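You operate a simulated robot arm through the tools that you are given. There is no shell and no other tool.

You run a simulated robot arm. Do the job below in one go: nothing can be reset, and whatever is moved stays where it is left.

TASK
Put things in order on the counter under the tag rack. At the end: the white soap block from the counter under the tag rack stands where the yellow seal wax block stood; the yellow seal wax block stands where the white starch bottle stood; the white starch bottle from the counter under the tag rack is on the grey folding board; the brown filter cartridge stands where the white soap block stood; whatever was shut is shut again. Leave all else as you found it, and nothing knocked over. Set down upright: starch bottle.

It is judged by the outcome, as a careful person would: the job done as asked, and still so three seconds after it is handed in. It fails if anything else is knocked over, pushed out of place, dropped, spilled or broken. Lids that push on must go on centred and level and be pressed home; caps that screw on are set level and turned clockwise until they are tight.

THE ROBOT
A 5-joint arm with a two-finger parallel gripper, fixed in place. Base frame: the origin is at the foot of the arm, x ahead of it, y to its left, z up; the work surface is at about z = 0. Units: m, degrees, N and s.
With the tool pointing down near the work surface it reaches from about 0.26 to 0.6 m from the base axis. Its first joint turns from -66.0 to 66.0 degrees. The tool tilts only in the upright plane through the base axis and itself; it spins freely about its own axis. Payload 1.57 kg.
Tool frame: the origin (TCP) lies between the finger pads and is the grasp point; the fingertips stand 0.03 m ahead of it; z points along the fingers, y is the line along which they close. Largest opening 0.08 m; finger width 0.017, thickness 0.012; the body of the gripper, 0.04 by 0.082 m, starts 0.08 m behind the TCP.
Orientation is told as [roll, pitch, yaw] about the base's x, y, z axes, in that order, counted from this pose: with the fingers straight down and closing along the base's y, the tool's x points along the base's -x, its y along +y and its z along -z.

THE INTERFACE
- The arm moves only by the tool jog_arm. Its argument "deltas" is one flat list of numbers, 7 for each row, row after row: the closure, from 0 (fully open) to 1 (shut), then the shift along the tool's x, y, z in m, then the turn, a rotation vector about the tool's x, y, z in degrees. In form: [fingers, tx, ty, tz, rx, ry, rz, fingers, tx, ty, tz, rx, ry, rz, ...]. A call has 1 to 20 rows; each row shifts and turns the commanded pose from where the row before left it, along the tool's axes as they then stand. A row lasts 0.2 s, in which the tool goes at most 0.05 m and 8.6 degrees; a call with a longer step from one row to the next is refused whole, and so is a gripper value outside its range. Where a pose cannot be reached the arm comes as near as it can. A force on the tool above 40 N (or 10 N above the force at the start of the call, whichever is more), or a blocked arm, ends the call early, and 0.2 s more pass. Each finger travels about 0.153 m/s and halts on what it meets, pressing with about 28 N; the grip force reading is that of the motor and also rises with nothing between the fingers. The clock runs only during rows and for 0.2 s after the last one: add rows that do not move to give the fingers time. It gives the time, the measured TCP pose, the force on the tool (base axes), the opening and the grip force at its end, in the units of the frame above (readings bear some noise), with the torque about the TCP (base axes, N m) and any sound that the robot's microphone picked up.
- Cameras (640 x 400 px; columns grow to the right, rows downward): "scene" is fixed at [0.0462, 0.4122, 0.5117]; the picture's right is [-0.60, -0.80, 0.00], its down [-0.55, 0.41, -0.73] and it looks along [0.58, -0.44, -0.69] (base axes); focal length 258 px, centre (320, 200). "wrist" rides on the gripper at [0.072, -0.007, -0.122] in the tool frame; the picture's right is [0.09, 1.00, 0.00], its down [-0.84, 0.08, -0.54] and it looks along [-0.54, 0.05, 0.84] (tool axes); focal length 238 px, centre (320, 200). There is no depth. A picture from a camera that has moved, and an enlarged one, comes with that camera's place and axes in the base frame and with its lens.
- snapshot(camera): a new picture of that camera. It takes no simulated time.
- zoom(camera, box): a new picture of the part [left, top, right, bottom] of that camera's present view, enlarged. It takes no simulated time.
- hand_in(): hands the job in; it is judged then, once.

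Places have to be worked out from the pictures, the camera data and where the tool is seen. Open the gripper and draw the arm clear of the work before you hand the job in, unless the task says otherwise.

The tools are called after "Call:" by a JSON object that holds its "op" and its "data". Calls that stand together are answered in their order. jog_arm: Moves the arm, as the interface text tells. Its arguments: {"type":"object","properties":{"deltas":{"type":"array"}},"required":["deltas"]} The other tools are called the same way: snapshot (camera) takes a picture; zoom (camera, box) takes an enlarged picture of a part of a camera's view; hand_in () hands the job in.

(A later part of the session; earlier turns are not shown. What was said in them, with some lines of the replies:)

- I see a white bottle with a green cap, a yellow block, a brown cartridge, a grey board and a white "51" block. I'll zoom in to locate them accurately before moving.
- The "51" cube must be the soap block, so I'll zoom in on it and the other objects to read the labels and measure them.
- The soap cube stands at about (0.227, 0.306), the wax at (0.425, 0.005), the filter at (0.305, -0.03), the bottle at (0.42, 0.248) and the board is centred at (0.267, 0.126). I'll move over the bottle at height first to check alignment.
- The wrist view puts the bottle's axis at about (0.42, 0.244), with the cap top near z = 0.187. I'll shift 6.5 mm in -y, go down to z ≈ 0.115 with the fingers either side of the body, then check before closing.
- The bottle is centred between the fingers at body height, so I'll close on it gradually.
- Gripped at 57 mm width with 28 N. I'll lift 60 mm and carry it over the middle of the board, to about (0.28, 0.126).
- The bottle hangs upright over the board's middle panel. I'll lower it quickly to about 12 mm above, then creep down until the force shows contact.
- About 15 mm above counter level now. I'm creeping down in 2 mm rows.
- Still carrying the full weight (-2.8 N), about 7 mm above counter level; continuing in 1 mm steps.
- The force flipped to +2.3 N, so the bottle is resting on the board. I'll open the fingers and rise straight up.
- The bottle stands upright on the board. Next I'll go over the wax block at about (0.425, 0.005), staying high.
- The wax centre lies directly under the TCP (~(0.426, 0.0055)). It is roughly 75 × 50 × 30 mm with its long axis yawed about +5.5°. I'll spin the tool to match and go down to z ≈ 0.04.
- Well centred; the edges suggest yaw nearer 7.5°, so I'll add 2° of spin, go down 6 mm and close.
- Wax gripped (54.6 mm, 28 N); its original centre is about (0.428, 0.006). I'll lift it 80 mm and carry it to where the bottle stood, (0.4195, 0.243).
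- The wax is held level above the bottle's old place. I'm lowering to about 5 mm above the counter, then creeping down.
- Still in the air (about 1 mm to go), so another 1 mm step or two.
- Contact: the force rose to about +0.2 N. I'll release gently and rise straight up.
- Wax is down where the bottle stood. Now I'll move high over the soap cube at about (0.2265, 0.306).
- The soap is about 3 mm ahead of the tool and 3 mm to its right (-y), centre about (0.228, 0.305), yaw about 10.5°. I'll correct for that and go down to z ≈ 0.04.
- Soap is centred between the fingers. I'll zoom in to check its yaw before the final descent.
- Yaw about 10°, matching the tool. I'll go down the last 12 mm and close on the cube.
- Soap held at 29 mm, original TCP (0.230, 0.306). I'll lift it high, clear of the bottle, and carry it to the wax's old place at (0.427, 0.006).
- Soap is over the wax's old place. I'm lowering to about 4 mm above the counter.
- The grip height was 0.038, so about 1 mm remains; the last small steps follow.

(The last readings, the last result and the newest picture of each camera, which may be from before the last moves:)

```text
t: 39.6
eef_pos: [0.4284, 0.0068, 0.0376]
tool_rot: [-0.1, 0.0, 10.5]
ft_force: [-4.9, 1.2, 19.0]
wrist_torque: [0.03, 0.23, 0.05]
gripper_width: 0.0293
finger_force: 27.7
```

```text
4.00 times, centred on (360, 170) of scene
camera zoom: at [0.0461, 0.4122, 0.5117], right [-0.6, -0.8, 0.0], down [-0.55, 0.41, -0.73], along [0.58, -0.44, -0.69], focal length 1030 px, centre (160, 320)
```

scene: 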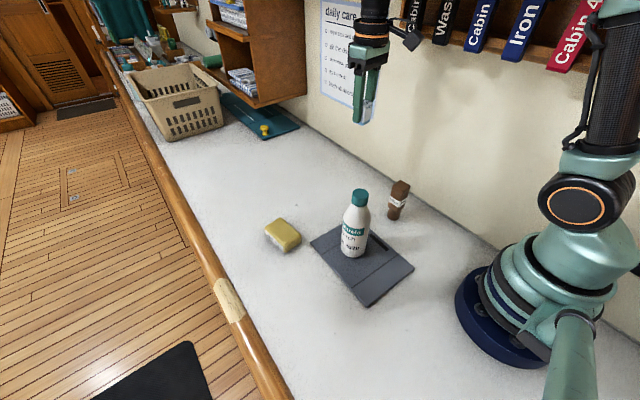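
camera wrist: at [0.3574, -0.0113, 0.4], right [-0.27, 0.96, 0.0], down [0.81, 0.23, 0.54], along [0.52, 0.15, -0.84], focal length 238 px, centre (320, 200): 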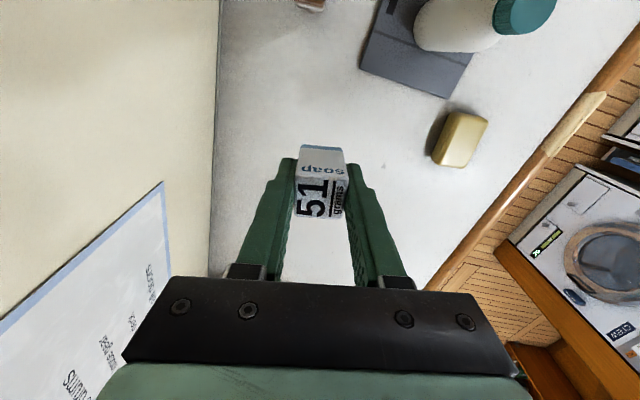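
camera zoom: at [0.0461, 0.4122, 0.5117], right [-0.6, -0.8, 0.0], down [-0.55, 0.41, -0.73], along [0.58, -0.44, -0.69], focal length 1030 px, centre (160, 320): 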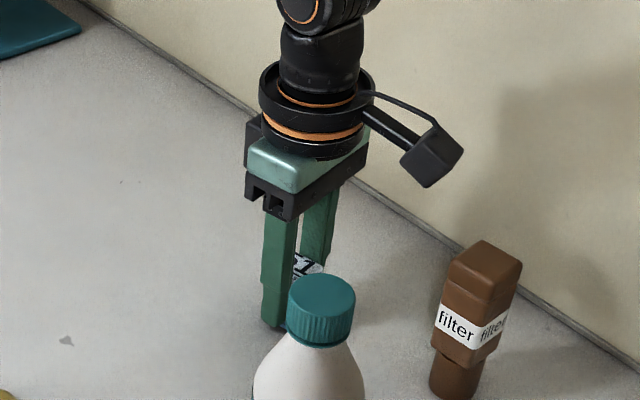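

Firm contact at 19 N; I'll back off 0.7 mm, release gently and rise.

Call:
{"op": "jog_arm", "data": {"deltas": [1, 0, 0, -0.0007, 0, 0, 0, 0.6, 0, 0, 0, 0, 0, 0, 0.5, 0, 0, 0, 0, 0, 0, 0.3, 0, 0, 0, 0, 0, 0, 0, 0, 0, 0, 0, 0, 0, 0, 0, 0, 0, 0, 0, 0, 0, 0, 0, 0, 0, 0, 0, 0, 0, -0.02, 0, 0, 0, 0, 0, 0, -0.045, 0, 0, 0, 0, 0, 0, -0.045, 0, 0, 0, 0, 0, 0, -0.045, 0, 0, 0, 0, 0, 0, -0.045, 0, 0, 0, 0, 0, 0, -0.045, 0, 0, 0, 0, 0, 0, -0.015, 0, 0, 0, 0, 0, 0, 0, 0, 0, 0]}}

Call:
{"op": "snapshot", "data": {"camera": "wrist"}}

Call:
{"op": "snapshot", "data": {"camera": "scene"}}

Call:
{"op": "zoom", "data": {"camera": "wrist", "box": [240, 40, 400, 140]}}

```text
refused: deltas must hold 7 numbers for each row
```

```text
taken
camera wrist: at [0.3582, -0.0126, 0.1605], right [-0.27, 0.96, 0.0], down [0.81, 0.23, 0.54], along [0.52, 0.15, -0.84], focal length 238 px, centre (320, 200)
```

wrist: 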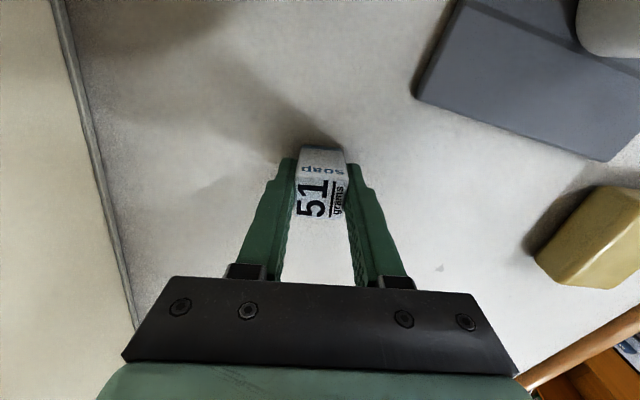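

```text
taken
```

scene: 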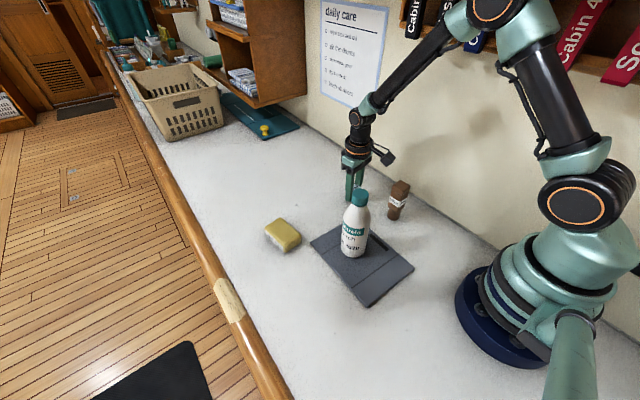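

```text
4.00 times, centred on (320, 90) of wrist
camera zoom: at [0.3582, -0.0126, 0.1605], right [-0.27, 0.96, 0.0], down [0.81, 0.23, 0.54], along [0.52, 0.15, -0.84], focal length 953 px, centre (320, 640)
```

zoom: 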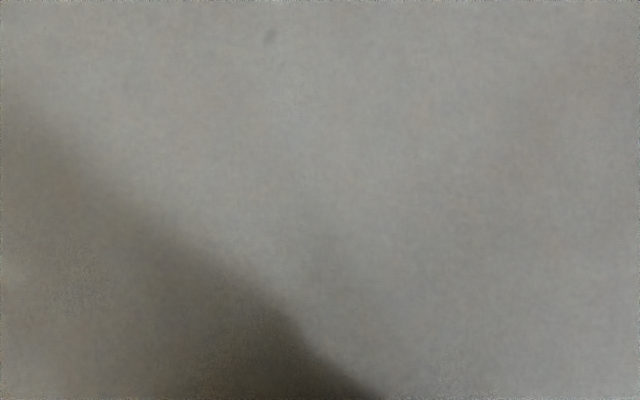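

The call was refused because a row had the wrong count. I'm redoing the release with careful rows, then rising.

Call:
{"op": "jog_arm", "data": {"deltas": [1, 0, 0, -0.0007, 0, 0, 0, 0.6, 0, 0, 0, 0, 0, 0, 0.5, 0, 0, 0, 0, 0, 0, 0.3, 0, 0, 0, 0, 0, 0, 0, 0, 0, 0, 0, 0, 0, 0, 0, 0, 0, 0, 0, 0]}}

Call:
{"op": "jog_arm", "data": {"deltas": [0, 0, 0, -0.02, 0, 0, 0, 0, 0, 0, -0.045, 0, 0, 0, 0, 0, 0, -0.045, 0, 0, 0, 0, 0, 0, -0.045, 0, 0, 0, 0, 0, 0, -0.045, 0, 0, 0, 0, 0, 0, -0.045, 0, 0, 0, 0, 0, 0, -0.015, 0, 0, 0, 0, 0, 0, 0, 0, 0, 0]}}

Call:
{"op": "snapshot", "data": {"camera": "wrist"}}

Call:
{"op": "snapshot", "data": {"camera": "scene"}}

```text
t: 41.0
eef_pos: [0.4283, 0.0071, 0.0374]
tool_rot: [0.0, 0.0, 10.5]
ft_force: [0.2, -0.7, 0.9]
wrist_torque: [-0.02, 0.01, 0.01]
gripper_width: 0.0799
finger_force: 0.0
```

```text
t: 42.8
eef_pos: [0.4285, 0.0076, 0.2984]
tool_rot: [0.0, -0.1, 10.5]
ft_force: [-0.5, 0.0, -0.1]
wrist_torque: [-0.01, 0.0, 0.01]
gripper_width: 0.08
finger_force: 0.1
```

```text
taken
camera wrist: at [0.3591, -0.0115, 0.4203], right [-0.27, 0.96, 0.0], down [0.81, 0.23, 0.54], along [0.52, 0.15, -0.84], focal length 238 px, centre (320, 200)
```

wrist: 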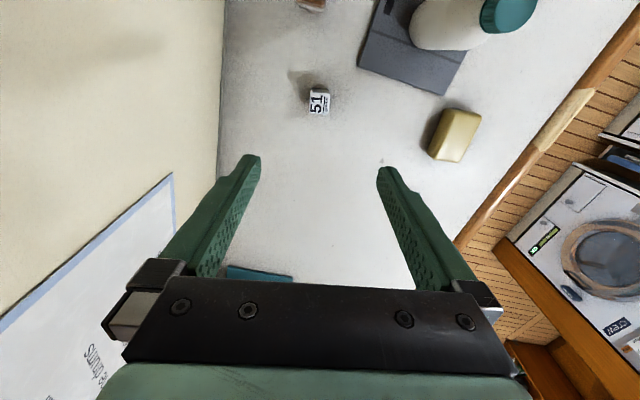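

```text
taken
```

scene: 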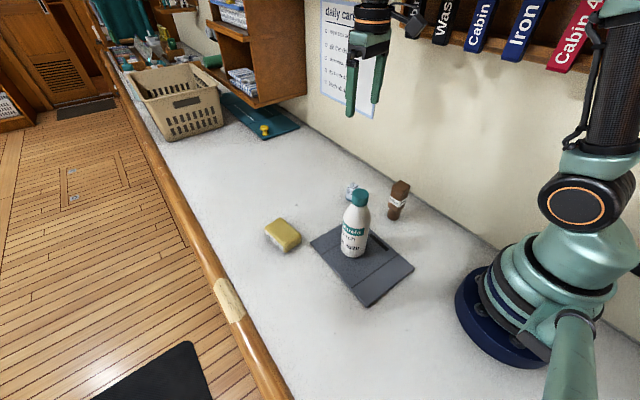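

Soap stands at the wax's old place. Next is the filter at about (0.306, -0.032), box yaw about 6°; I'll move over it at z ≈ 0.25.

Call:
{"op": "jog_arm", "data": {"deltas": [0, 0.0318, -0.0039, 0, 0, 0, 0, 0, 0.0318, -0.0039, 0.01, 0, 0, 0, 0, 0.0318, -0.0039, 0.02, 0, 0, 0, 0, 0.0318, -0.0039, 0.02, 0, 0, 0, 0, 0, 0, 0, 0, 0, 3.5, 0, 0, 0, 0, 0, 0, 0]}}

Call:
{"op": "snapshot", "data": {"camera": "wrist"}}

Call:
{"op": "zoom", "data": {"camera": "wrist", "box": [240, 60, 400, 160]}}

Call:
{"op": "snapshot", "data": {"camera": "scene"}}

```text
t: 44.2
eef_pos: [0.3045, -0.0341, 0.2497]
tool_rot: [0.0, 0.0, 7.0]
ft_force: [0.0, 0.3, -0.2]
wrist_torque: [0.02, -0.01, 0.01]
gripper_width: 0.0803
finger_force: 0.0
```

```text
taken
camera wrist: at [0.2343, -0.0484, 0.3713], right [-0.21, 0.98, 0.0], down [0.82, 0.18, 0.54], along [0.53, 0.12, -0.84], focal length 238 px, centre (320, 200)
```

wrist: 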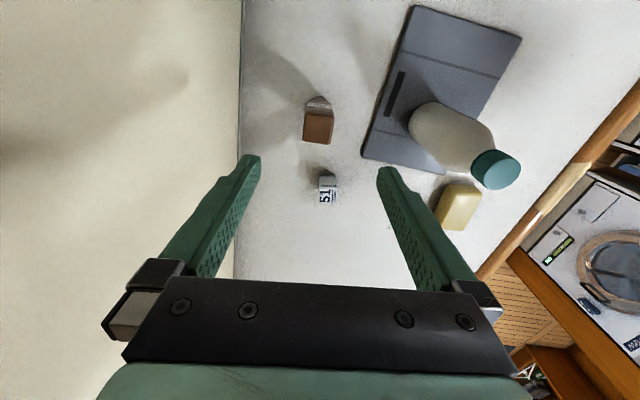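

```text
4.00 times, centred on (320, 110) of wrist
camera zoom: at [0.2343, -0.0484, 0.3713], right [-0.21, 0.98, 0.0], down [0.82, 0.18, 0.54], along [0.53, 0.12, -0.84], focal length 953 px, centre (320, 560)
```

zoom: 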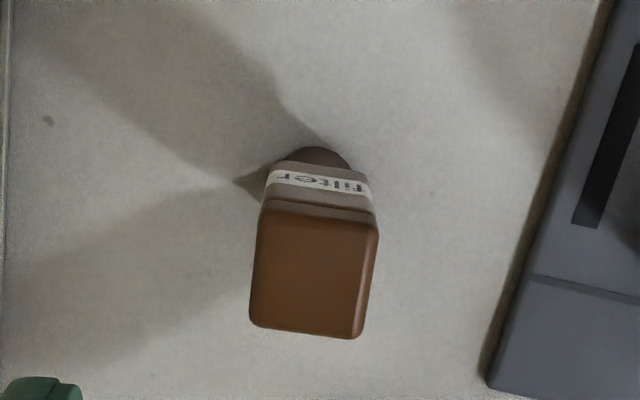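

```text
taken
```

scene: 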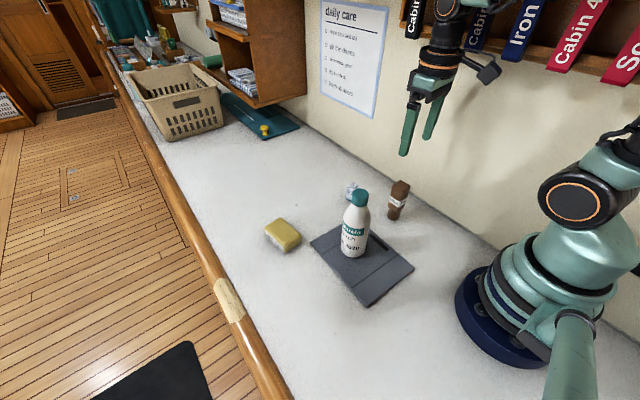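

Filter top face centre is about 4 mm ahead of the TCP and its yaw about 5°. I'll align and go down to z ≈ 0.077, around the lower box section.

Call:
{"op": "jog_arm", "data": {"deltas": [0, -0.004, 0.001, 0.03, 0, 0, 1.7, 0, 0, 0, 0.035, 0, 0, 0, 0, 0, 0, 0, 0, 0, 0]}}

Call:
{"op": "snapshot", "data": {"camera": "wrist"}}

Call:
{"op": "zoom", "data": {"camera": "scene", "box": [340, 60, 500, 240]}}

```text
t: 45.0
eef_pos: [0.3068, -0.0291, 0.1832]
tool_rot: [0.0, 0.1, 5.3]
ft_force: [0.1, -0.5, 0.8]
wrist_torque: [-0.03, 0.01, 0.01]
gripper_width: 0.0801
finger_force: 0.0
```

```text
taken
camera wrist: at [0.2364, -0.042, 0.3056], right [-0.18, 0.98, 0.0], down [0.83, 0.15, 0.54], along [0.53, 0.1, -0.84], focal length 238 px, centre (320, 200)
```

wrist: 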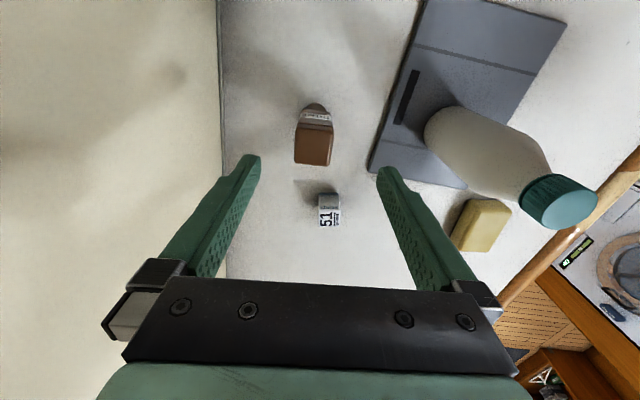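

```text
2.22 times, centred on (420, 150) of scene
camera zoom: at [0.0462, 0.4122, 0.5117], right [-0.6, -0.8, 0.0], down [-0.55, 0.41, -0.73], along [0.58, -0.44, -0.69], focal length 572 px, centre (98, 311)
```

zoom: 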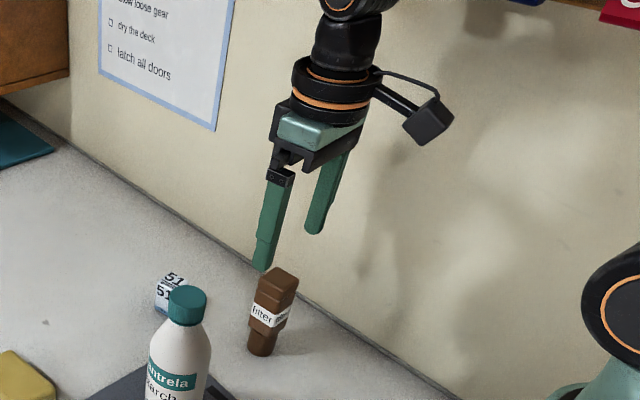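

The filter is now about 5 mm to the -y side of the tool centre. I'll shift, go down to z ≈ 0.077, and recheck.

Call:
{"op": "jog_arm", "data": {"deltas": [0, 0, -0.005, 0.01, 0, 0, 0, 0, 0, 0, 0.04, 0, 0, 0, 0, 0, 0, 0.04, 0, 0, 0, 0, 0, 0, 0.015, 0, 0, 0, 0, 0, 0, 0, 0, 0, 0]}}

Call:
{"op": "snapshot", "data": {"camera": "wrist"}}

Call:
{"op": "zoom", "data": {"camera": "scene", "box": [340, 100, 460, 240]}}

```text
t: 46.2
eef_pos: [0.3087, -0.037, 0.0775]
tool_rot: [0.1, -0.1, 5.2]
ft_force: [0.0, -1.2, -0.2]
wrist_torque: [0.04, 0.01, -0.01]
gripper_width: 0.0799
finger_force: 0.0
```

```text
taken
camera wrist: at [0.2379, -0.0485, 0.2002], right [-0.18, 0.98, 0.0], down [0.83, 0.15, 0.54], along [0.53, 0.1, -0.84], focal length 238 px, centre (320, 200)
```

wrist: 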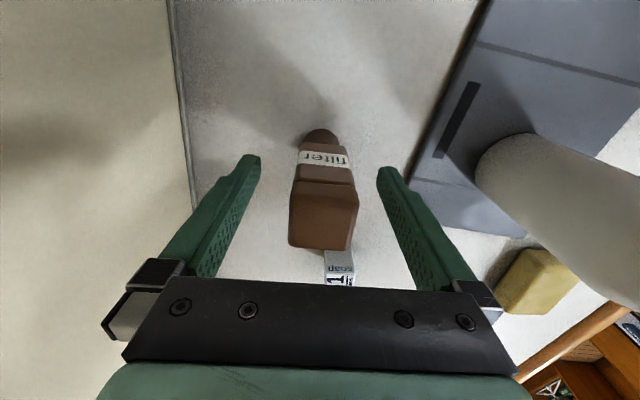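

```text
2.86 times, centred on (400, 170) of scene
camera zoom: at [0.0462, 0.4122, 0.5117], right [-0.6, -0.8, 0.0], down [-0.55, 0.41, -0.73], along [0.58, -0.44, -0.69], focal length 736 px, centre (91, 286)
```

zoom: 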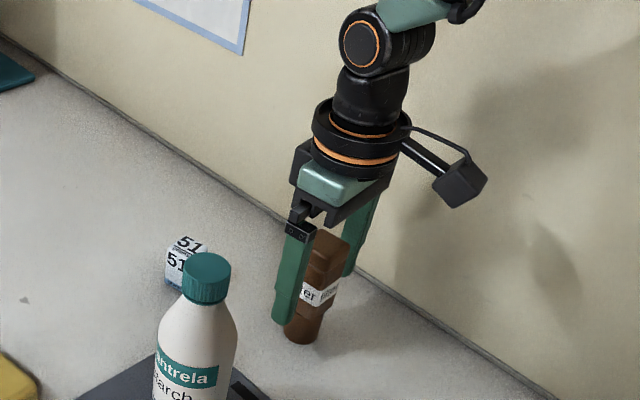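

Filter is centred between the fingers on its box section; closing gradually.

Call:
{"op": "jog_arm", "data": {"deltas": [0.25, 0, 0, 0, 0, 0, 0, 0.45, 0, 0, 0, 0, 0, 0, 0.55, 0, 0, 0, 0, 0, 0, 0.7, 0, 0, 0, 0, 0, 0, 1, 0, 0, 0, 0, 0, 0, 1, 0, 0, 0, 0, 0, 0]}}

Call:
{"op": "snapshot", "data": {"camera": "wrist"}}

```text
t: 47.6
eef_pos: [0.3099, -0.0357, 0.0785]
tool_rot: [0.0, 0.0, 5.2]
ft_force: [0.2, -0.6, 2.6]
wrist_torque: [-0.07, 0.02, 0.0]
gripper_width: 0.0308
finger_force: 27.8
```

```text
taken
camera wrist: at [0.2381, -0.0485, 0.2006], right [-0.18, 0.98, 0.0], down [0.83, 0.15, 0.54], along [0.53, 0.1, -0.84], focal length 238 px, centre (320, 200)
```

wrist: 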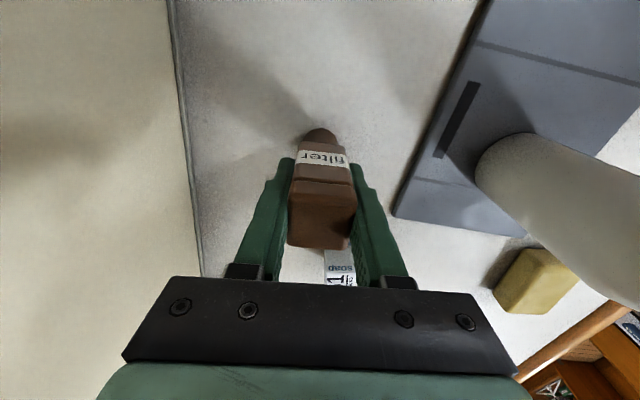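

Filter gripped (30.8 mm). I'll lift, move away from the wall and soap toward the open area, then rise further to clear the bottle.

Call:
{"op": "jog_arm", "data": {"deltas": [1, 0, 0, -0.01, 0, 0, 0, 1, 0, 0, -0.035, 0, 0, 0, 1, 0, 0, -0.045, 0, 0, 0, 1, -0.0252, 0.0194, 0, 0, 0, 0, 1, -0.0252, 0.0194, 0, 0, 0, 0, 1, -0.0252, 0.0194, 0, 0, 0, 0, 1, 0, 0, -0.03, 0, 0, 0, 1, 0, 0, -0.045, 0, 0, 0, 1, 0, 0, -0.045, 0, 0, 0, 1, 0, 0, -0.03, 0, 0, 0, 1, 0, 0, 0, 0, 0, 0]}}

Call:
{"op": "snapshot", "data": {"camera": "scene"}}

Call:
{"op": "snapshot", "data": {"camera": "wrist"}}

```text
t: 50.0
eef_pos: [0.3806, 0.0278, 0.3195]
tool_rot: [0.1, 0.0, 5.3]
ft_force: [0.3, -1.1, -0.5]
wrist_torque: [-0.02, 0.02, -0.01]
gripper_width: 0.031
finger_force: 27.5
```

```text
taken
```

scene: 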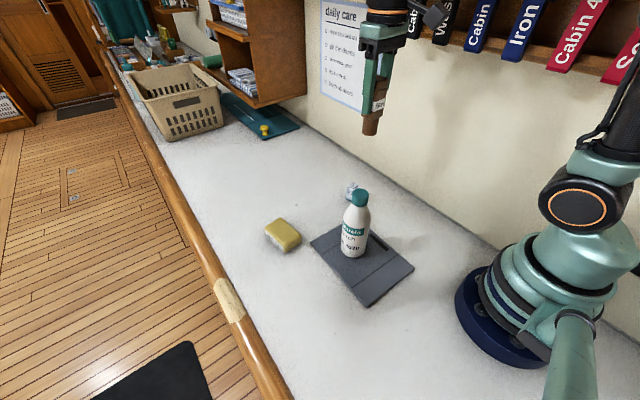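

```text
taken
camera wrist: at [0.3098, 0.0148, 0.4401], right [-0.18, 0.98, 0.0], down [0.83, 0.15, 0.54], along [0.53, 0.1, -0.84], focal length 238 px, centre (320, 200)
```

wrist: 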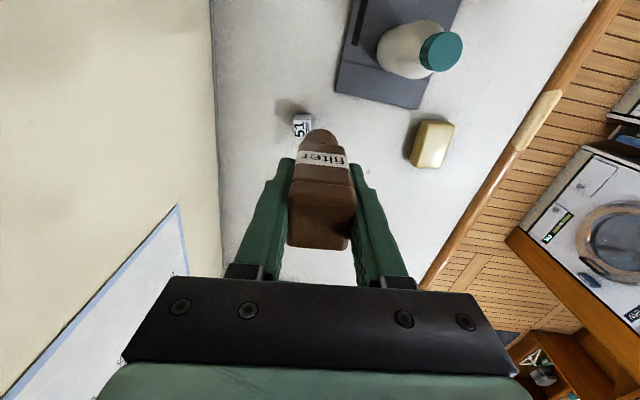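

All clear; the filter bottom is at about z = 0.24, above the bottle. I'll sweep to the soap's old place at (0.231, 0.306).

Call:
{"op": "jog_arm", "data": {"deltas": [1, 0.00765, 0.01807, 0, 0, 0, 0, 1, 0.01529, 0.03613, 0, 0, 0, 0, 1, 0.01529, 0.03613, 0, 0, 0, 0, 1, 0.01529, 0.03613, 0, 0, 0, 0, 1, 0.01529, 0.03613, 0, 0, 0, 0, 1, 0.01529, 0.03613, 0, 0, 0, 0, 1, 0.01529, 0.03613, 0, 0, 0, 0, 1, 0.01529, 0.03613, 0, 0, 0, 0, 1, 0.00765, 0.01807, 0, 0, 0, 0, 1, 0, 0, 0, 0, 0, 0, 1, 0, 0, 0, 0, 0, 0]}}

Call:
{"op": "snapshot", "data": {"camera": "scene"}}

Call:
{"op": "snapshot", "data": {"camera": "wrist"}}

```text
t: 52.4
eef_pos: [0.2317, 0.3032, 0.3197]
tool_rot: [0.0, 0.1, 5.4]
ft_force: [0.1, 0.6, 0.2]
wrist_torque: [0.02, 0.02, 0.01]
gripper_width: 0.0305
finger_force: 28.1
```

```text
taken
```

scene: 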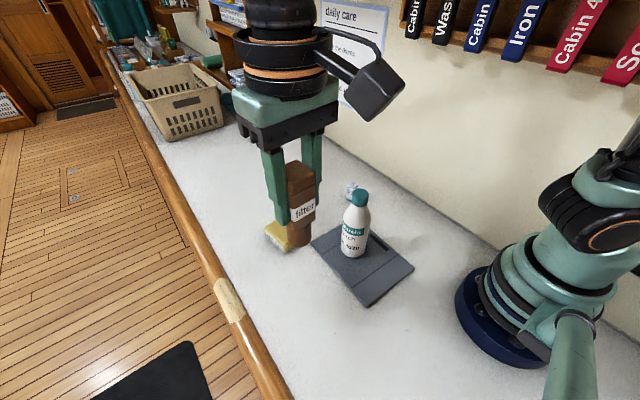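

```text
taken
camera wrist: at [0.1601, 0.2914, 0.4423], right [-0.18, 0.98, 0.0], down [0.83, 0.15, 0.54], along [0.53, 0.1, -0.84], focal length 238 px, centre (320, 200)
```

wrist: 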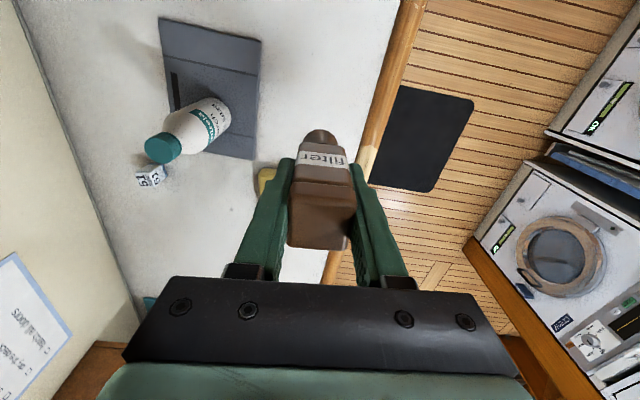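

Position is within about 1.5 mm; I'll nudge +1.5 mm in y and lower to about 6 mm above the counter.

Call:
{"op": "jog_arm", "data": {"deltas": [1, 0, 0.0015, 0.03, 0, 0, 0, 1, 0, 0, 0.045, 0, 0, 0, 1, 0, 0, 0.045, 0, 0, 0, 1, 0, 0, 0.045, 0, 0, 0, 1, 0, 0, 0.04, 0, 0, 0, 1, 0, 0, 0.02, 0, 0, 0, 1, 0, 0, 0.009, 0, 0, 0, 1, 0, 0, 0, 0, 0, 0]}}

Call:
{"op": "snapshot", "data": {"camera": "wrist"}}

Call:
{"op": "jog_arm", "data": {"deltas": [1, 0, 0, 0.002, 0, 0, 0, 1, 0, 0, 0, 0, 0, 0]}}

Call:
{"op": "jog_arm", "data": {"deltas": [1, 0, 0, 0.002, 0, 0, 0, 1, 0, 0, 0, 0, 0, 0]}}

```text
t: 54.2
eef_pos: [0.2311, 0.3074, 0.0822]
tool_rot: [-0.1, 0.0, 5.2]
ft_force: [0.2, 0.4, -1.4]
wrist_torque: [0.01, 0.01, -0.01]
gripper_width: 0.0307
finger_force: 27.7
```

```text
taken
camera wrist: at [0.1593, 0.2938, 0.2053], right [-0.18, 0.98, 0.0], down [0.83, 0.15, 0.54], along [0.53, 0.1, -0.84], focal length 238 px, centre (320, 200)
```

wrist: 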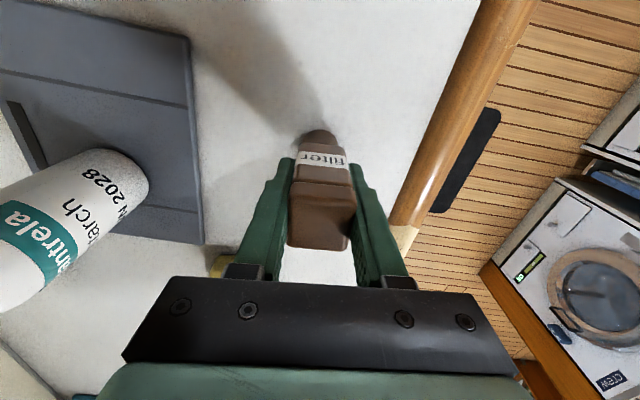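

```text
t: 54.8
eef_pos: [0.2306, 0.3061, 0.0815]
tool_rot: [0.0, 0.0, 5.4]
ft_force: [0.4, 0.4, -1.1]
wrist_torque: [0.01, -0.01, -0.02]
gripper_width: 0.0305
finger_force: 28.4
```

```text
t: 55.4
eef_pos: [0.2308, 0.3064, 0.0797]
tool_rot: [0.0, -0.1, 5.3]
ft_force: [-0.8, 0.2, -0.6]
wrist_torque: [0.0, 0.05, 0.01]
gripper_width: 0.0309
finger_force: 27.8
```

No contact yet; I'm continuing in finer steps.

Call:
{"op": "jog_arm", "data": {"deltas": [1, 0, 0, 0.001, 0, 0, 0, 1, 0, 0, 0, 0, 0, 0]}}

Call:
{"op": "jog_arm", "data": {"deltas": [1, 0, 0, 0.0005, 0, 0, 0, 1, 0, 0, 0, 0, 0, 0]}}

```text
t: 56.0
eef_pos: [0.2304, 0.306, 0.0788]
tool_rot: [0.0, -0.1, 5.3]
ft_force: [-0.5, 0.6, -0.4]
wrist_torque: [-0.03, -0.01, 0.03]
gripper_width: 0.0307
finger_force: 27.8
```

```text
t: 56.6
eef_pos: [0.231, 0.3077, 0.0792]
tool_rot: [0.0, 0.0, 5.3]
ft_force: [0.3, 0.7, 0.1]
wrist_torque: [0.01, -0.01, 0.0]
gripper_width: 0.0309
finger_force: 28.6
```

Still ambiguous (0.1 N), so another half millimetre.

Call:
{"op": "jog_arm", "data": {"deltas": [1, 0, 0, 0.0005, 0, 0, 0, 1, 0, 0, 0, 0, 0, 0]}}

```text
t: 57.2
eef_pos: [0.2307, 0.3065, 0.0789]
tool_rot: [0.0, 0.0, 5.3]
ft_force: [0.9, -1.1, 5.0]
wrist_torque: [-0.07, -0.04, -0.02]
gripper_width: 0.0307
finger_force: 27.9
```

Contact at 5 N. I'll open the fingers slowly and let it settle before moving off.

Call:
{"op": "jog_arm", "data": {"deltas": [0.6, 0, 0, 0, 0, 0, 0, 0.5, 0, 0, 0, 0, 0, 0, 0.3, 0, 0, 0, 0, 0, 0, 0, 0, 0, 0, 0, 0, 0, 0, 0, 0, 0, 0, 0, 0]}}

Call:
{"op": "snapshot", "data": {"camera": "wrist"}}

```text
t: 58.4
eef_pos: [0.2303, 0.3073, 0.0781]
tool_rot: [0.1, 0.0, 5.2]
ft_force: [-0.1, 0.8, -0.3]
wrist_torque: [0.01, 0.01, -0.01]
gripper_width: 0.0799
finger_force: 0.1
```

```text
taken
camera wrist: at [0.1594, 0.2943, 0.2005], right [-0.18, 0.98, 0.0], down [0.83, 0.15, 0.54], along [0.53, 0.1, -0.84], focal length 238 px, centre (320, 200)
```

wrist: 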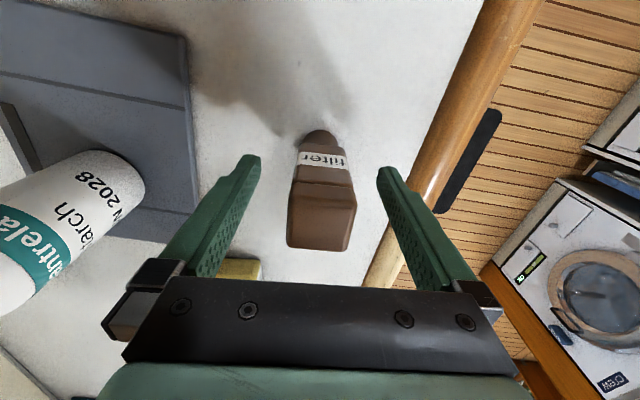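

The filter stands free and upright. I'll rise straight up, then swing to a clear position near the start.

Call:
{"op": "jog_arm", "data": {"deltas": [0, 0, 0, -0.02, 0, 0, 0, 0, 0, 0, -0.045, 0, 0, 0, 0, 0, 0, -0.045, 0, 0, 0, 0, 0, 0, -0.045, 0, 0, 0, 0, 0, 0, -0.045, 0, 0, 0, 0, 0, 0, -0.04, 0, 0, 0, 0, -0.035, -0.02, 0, 0, 0, 0, 0, -0.035, -0.02, 0, 0, 0, 0, 0, -0.035, -0.02, 0, 0, 0, 0, 0, -0.035, -0.02, 0, 0, 0, 0, 0, -0.03, 0, 0, 0, 0, 0, 0, 0, 0, 0, 0, 0, 0]}}

Call:
{"op": "snapshot", "data": {"camera": "scene"}}

Call:
{"op": "zoom", "data": {"camera": "scene", "box": [240, 160, 440, 340]}}

Call:
{"op": "snapshot", "data": {"camera": "wrist"}}

```text
t: 61.0
eef_pos: [0.409, 0.2439, 0.3201]
tool_rot: [0.0, 0.1, 5.3]
ft_force: [-1.4, -0.8, -0.8]
wrist_torque: [0.02, -0.03, 0.01]
gripper_width: 0.0801
finger_force: 0.0
```

```text
taken
```

scene: 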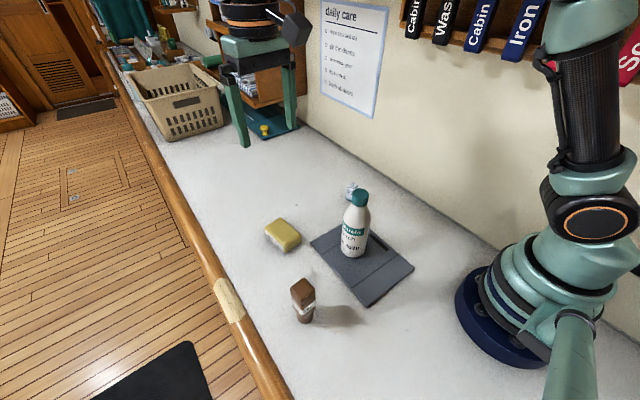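

```text
2.22 times, centred on (340, 250) of scene
camera zoom: at [0.0462, 0.4122, 0.5117], right [-0.6, -0.8, 0.0], down [-0.55, 0.41, -0.73], along [0.58, -0.44, -0.69], focal length 572 px, centre (276, 89)
```

zoom: 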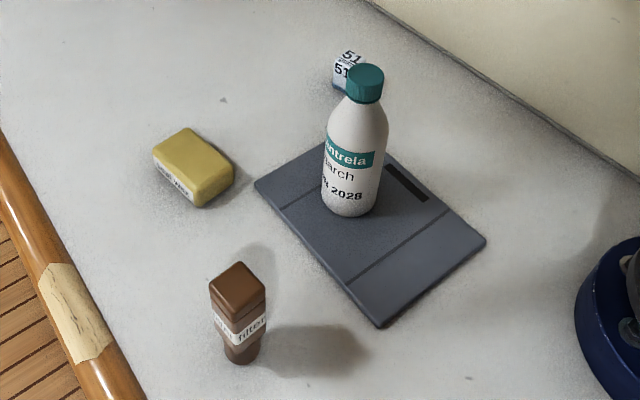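

```text
taken
camera wrist: at [0.3376, 0.2315, 0.4427], right [-0.18, 0.98, 0.0], down [0.83, 0.16, 0.54], along [0.53, 0.1, -0.84], focal length 238 px, centre (320, 200)
```

wrist: 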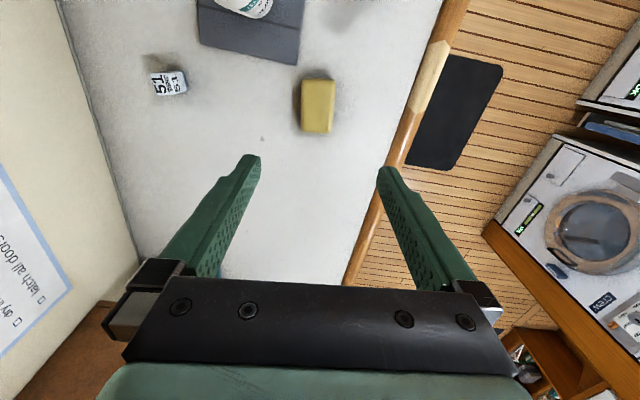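

Everything is in place: the bottle is upright on the board, the wax is in the bottle's spot, the soap is in the wax's spot, and the filter is standing in the soap's spot. The board hasn't moved, the gripper is open and the arm is clear, so I'm handing in.

Call:
{"op": "hand_in", "data": {}}

```text
The job is handed in.
```

I moved all four items and handed the job in; no result has come back. The last pictures showed each item in its new place:

| Item | Where it stands now |
|---|---|
| White starch bottle | Upright on the middle panel of the grey folding board |
| Yellow seal wax block | Where the starch bottle stood |
| White soap block | Where the seal wax block stood |
| Brown filter cartridge | Standing where the soap block stood |

I placed the blocks and the cartridge by measurement from the pictures and the arm's readings, so each should be within a few millimetres of the original spot. The board did not shift, and I saw nothing knocked over. Nothing had to be opened, so there was nothing to shut again. The gripper is open, and the arm is raised clear, above the seal wax block.
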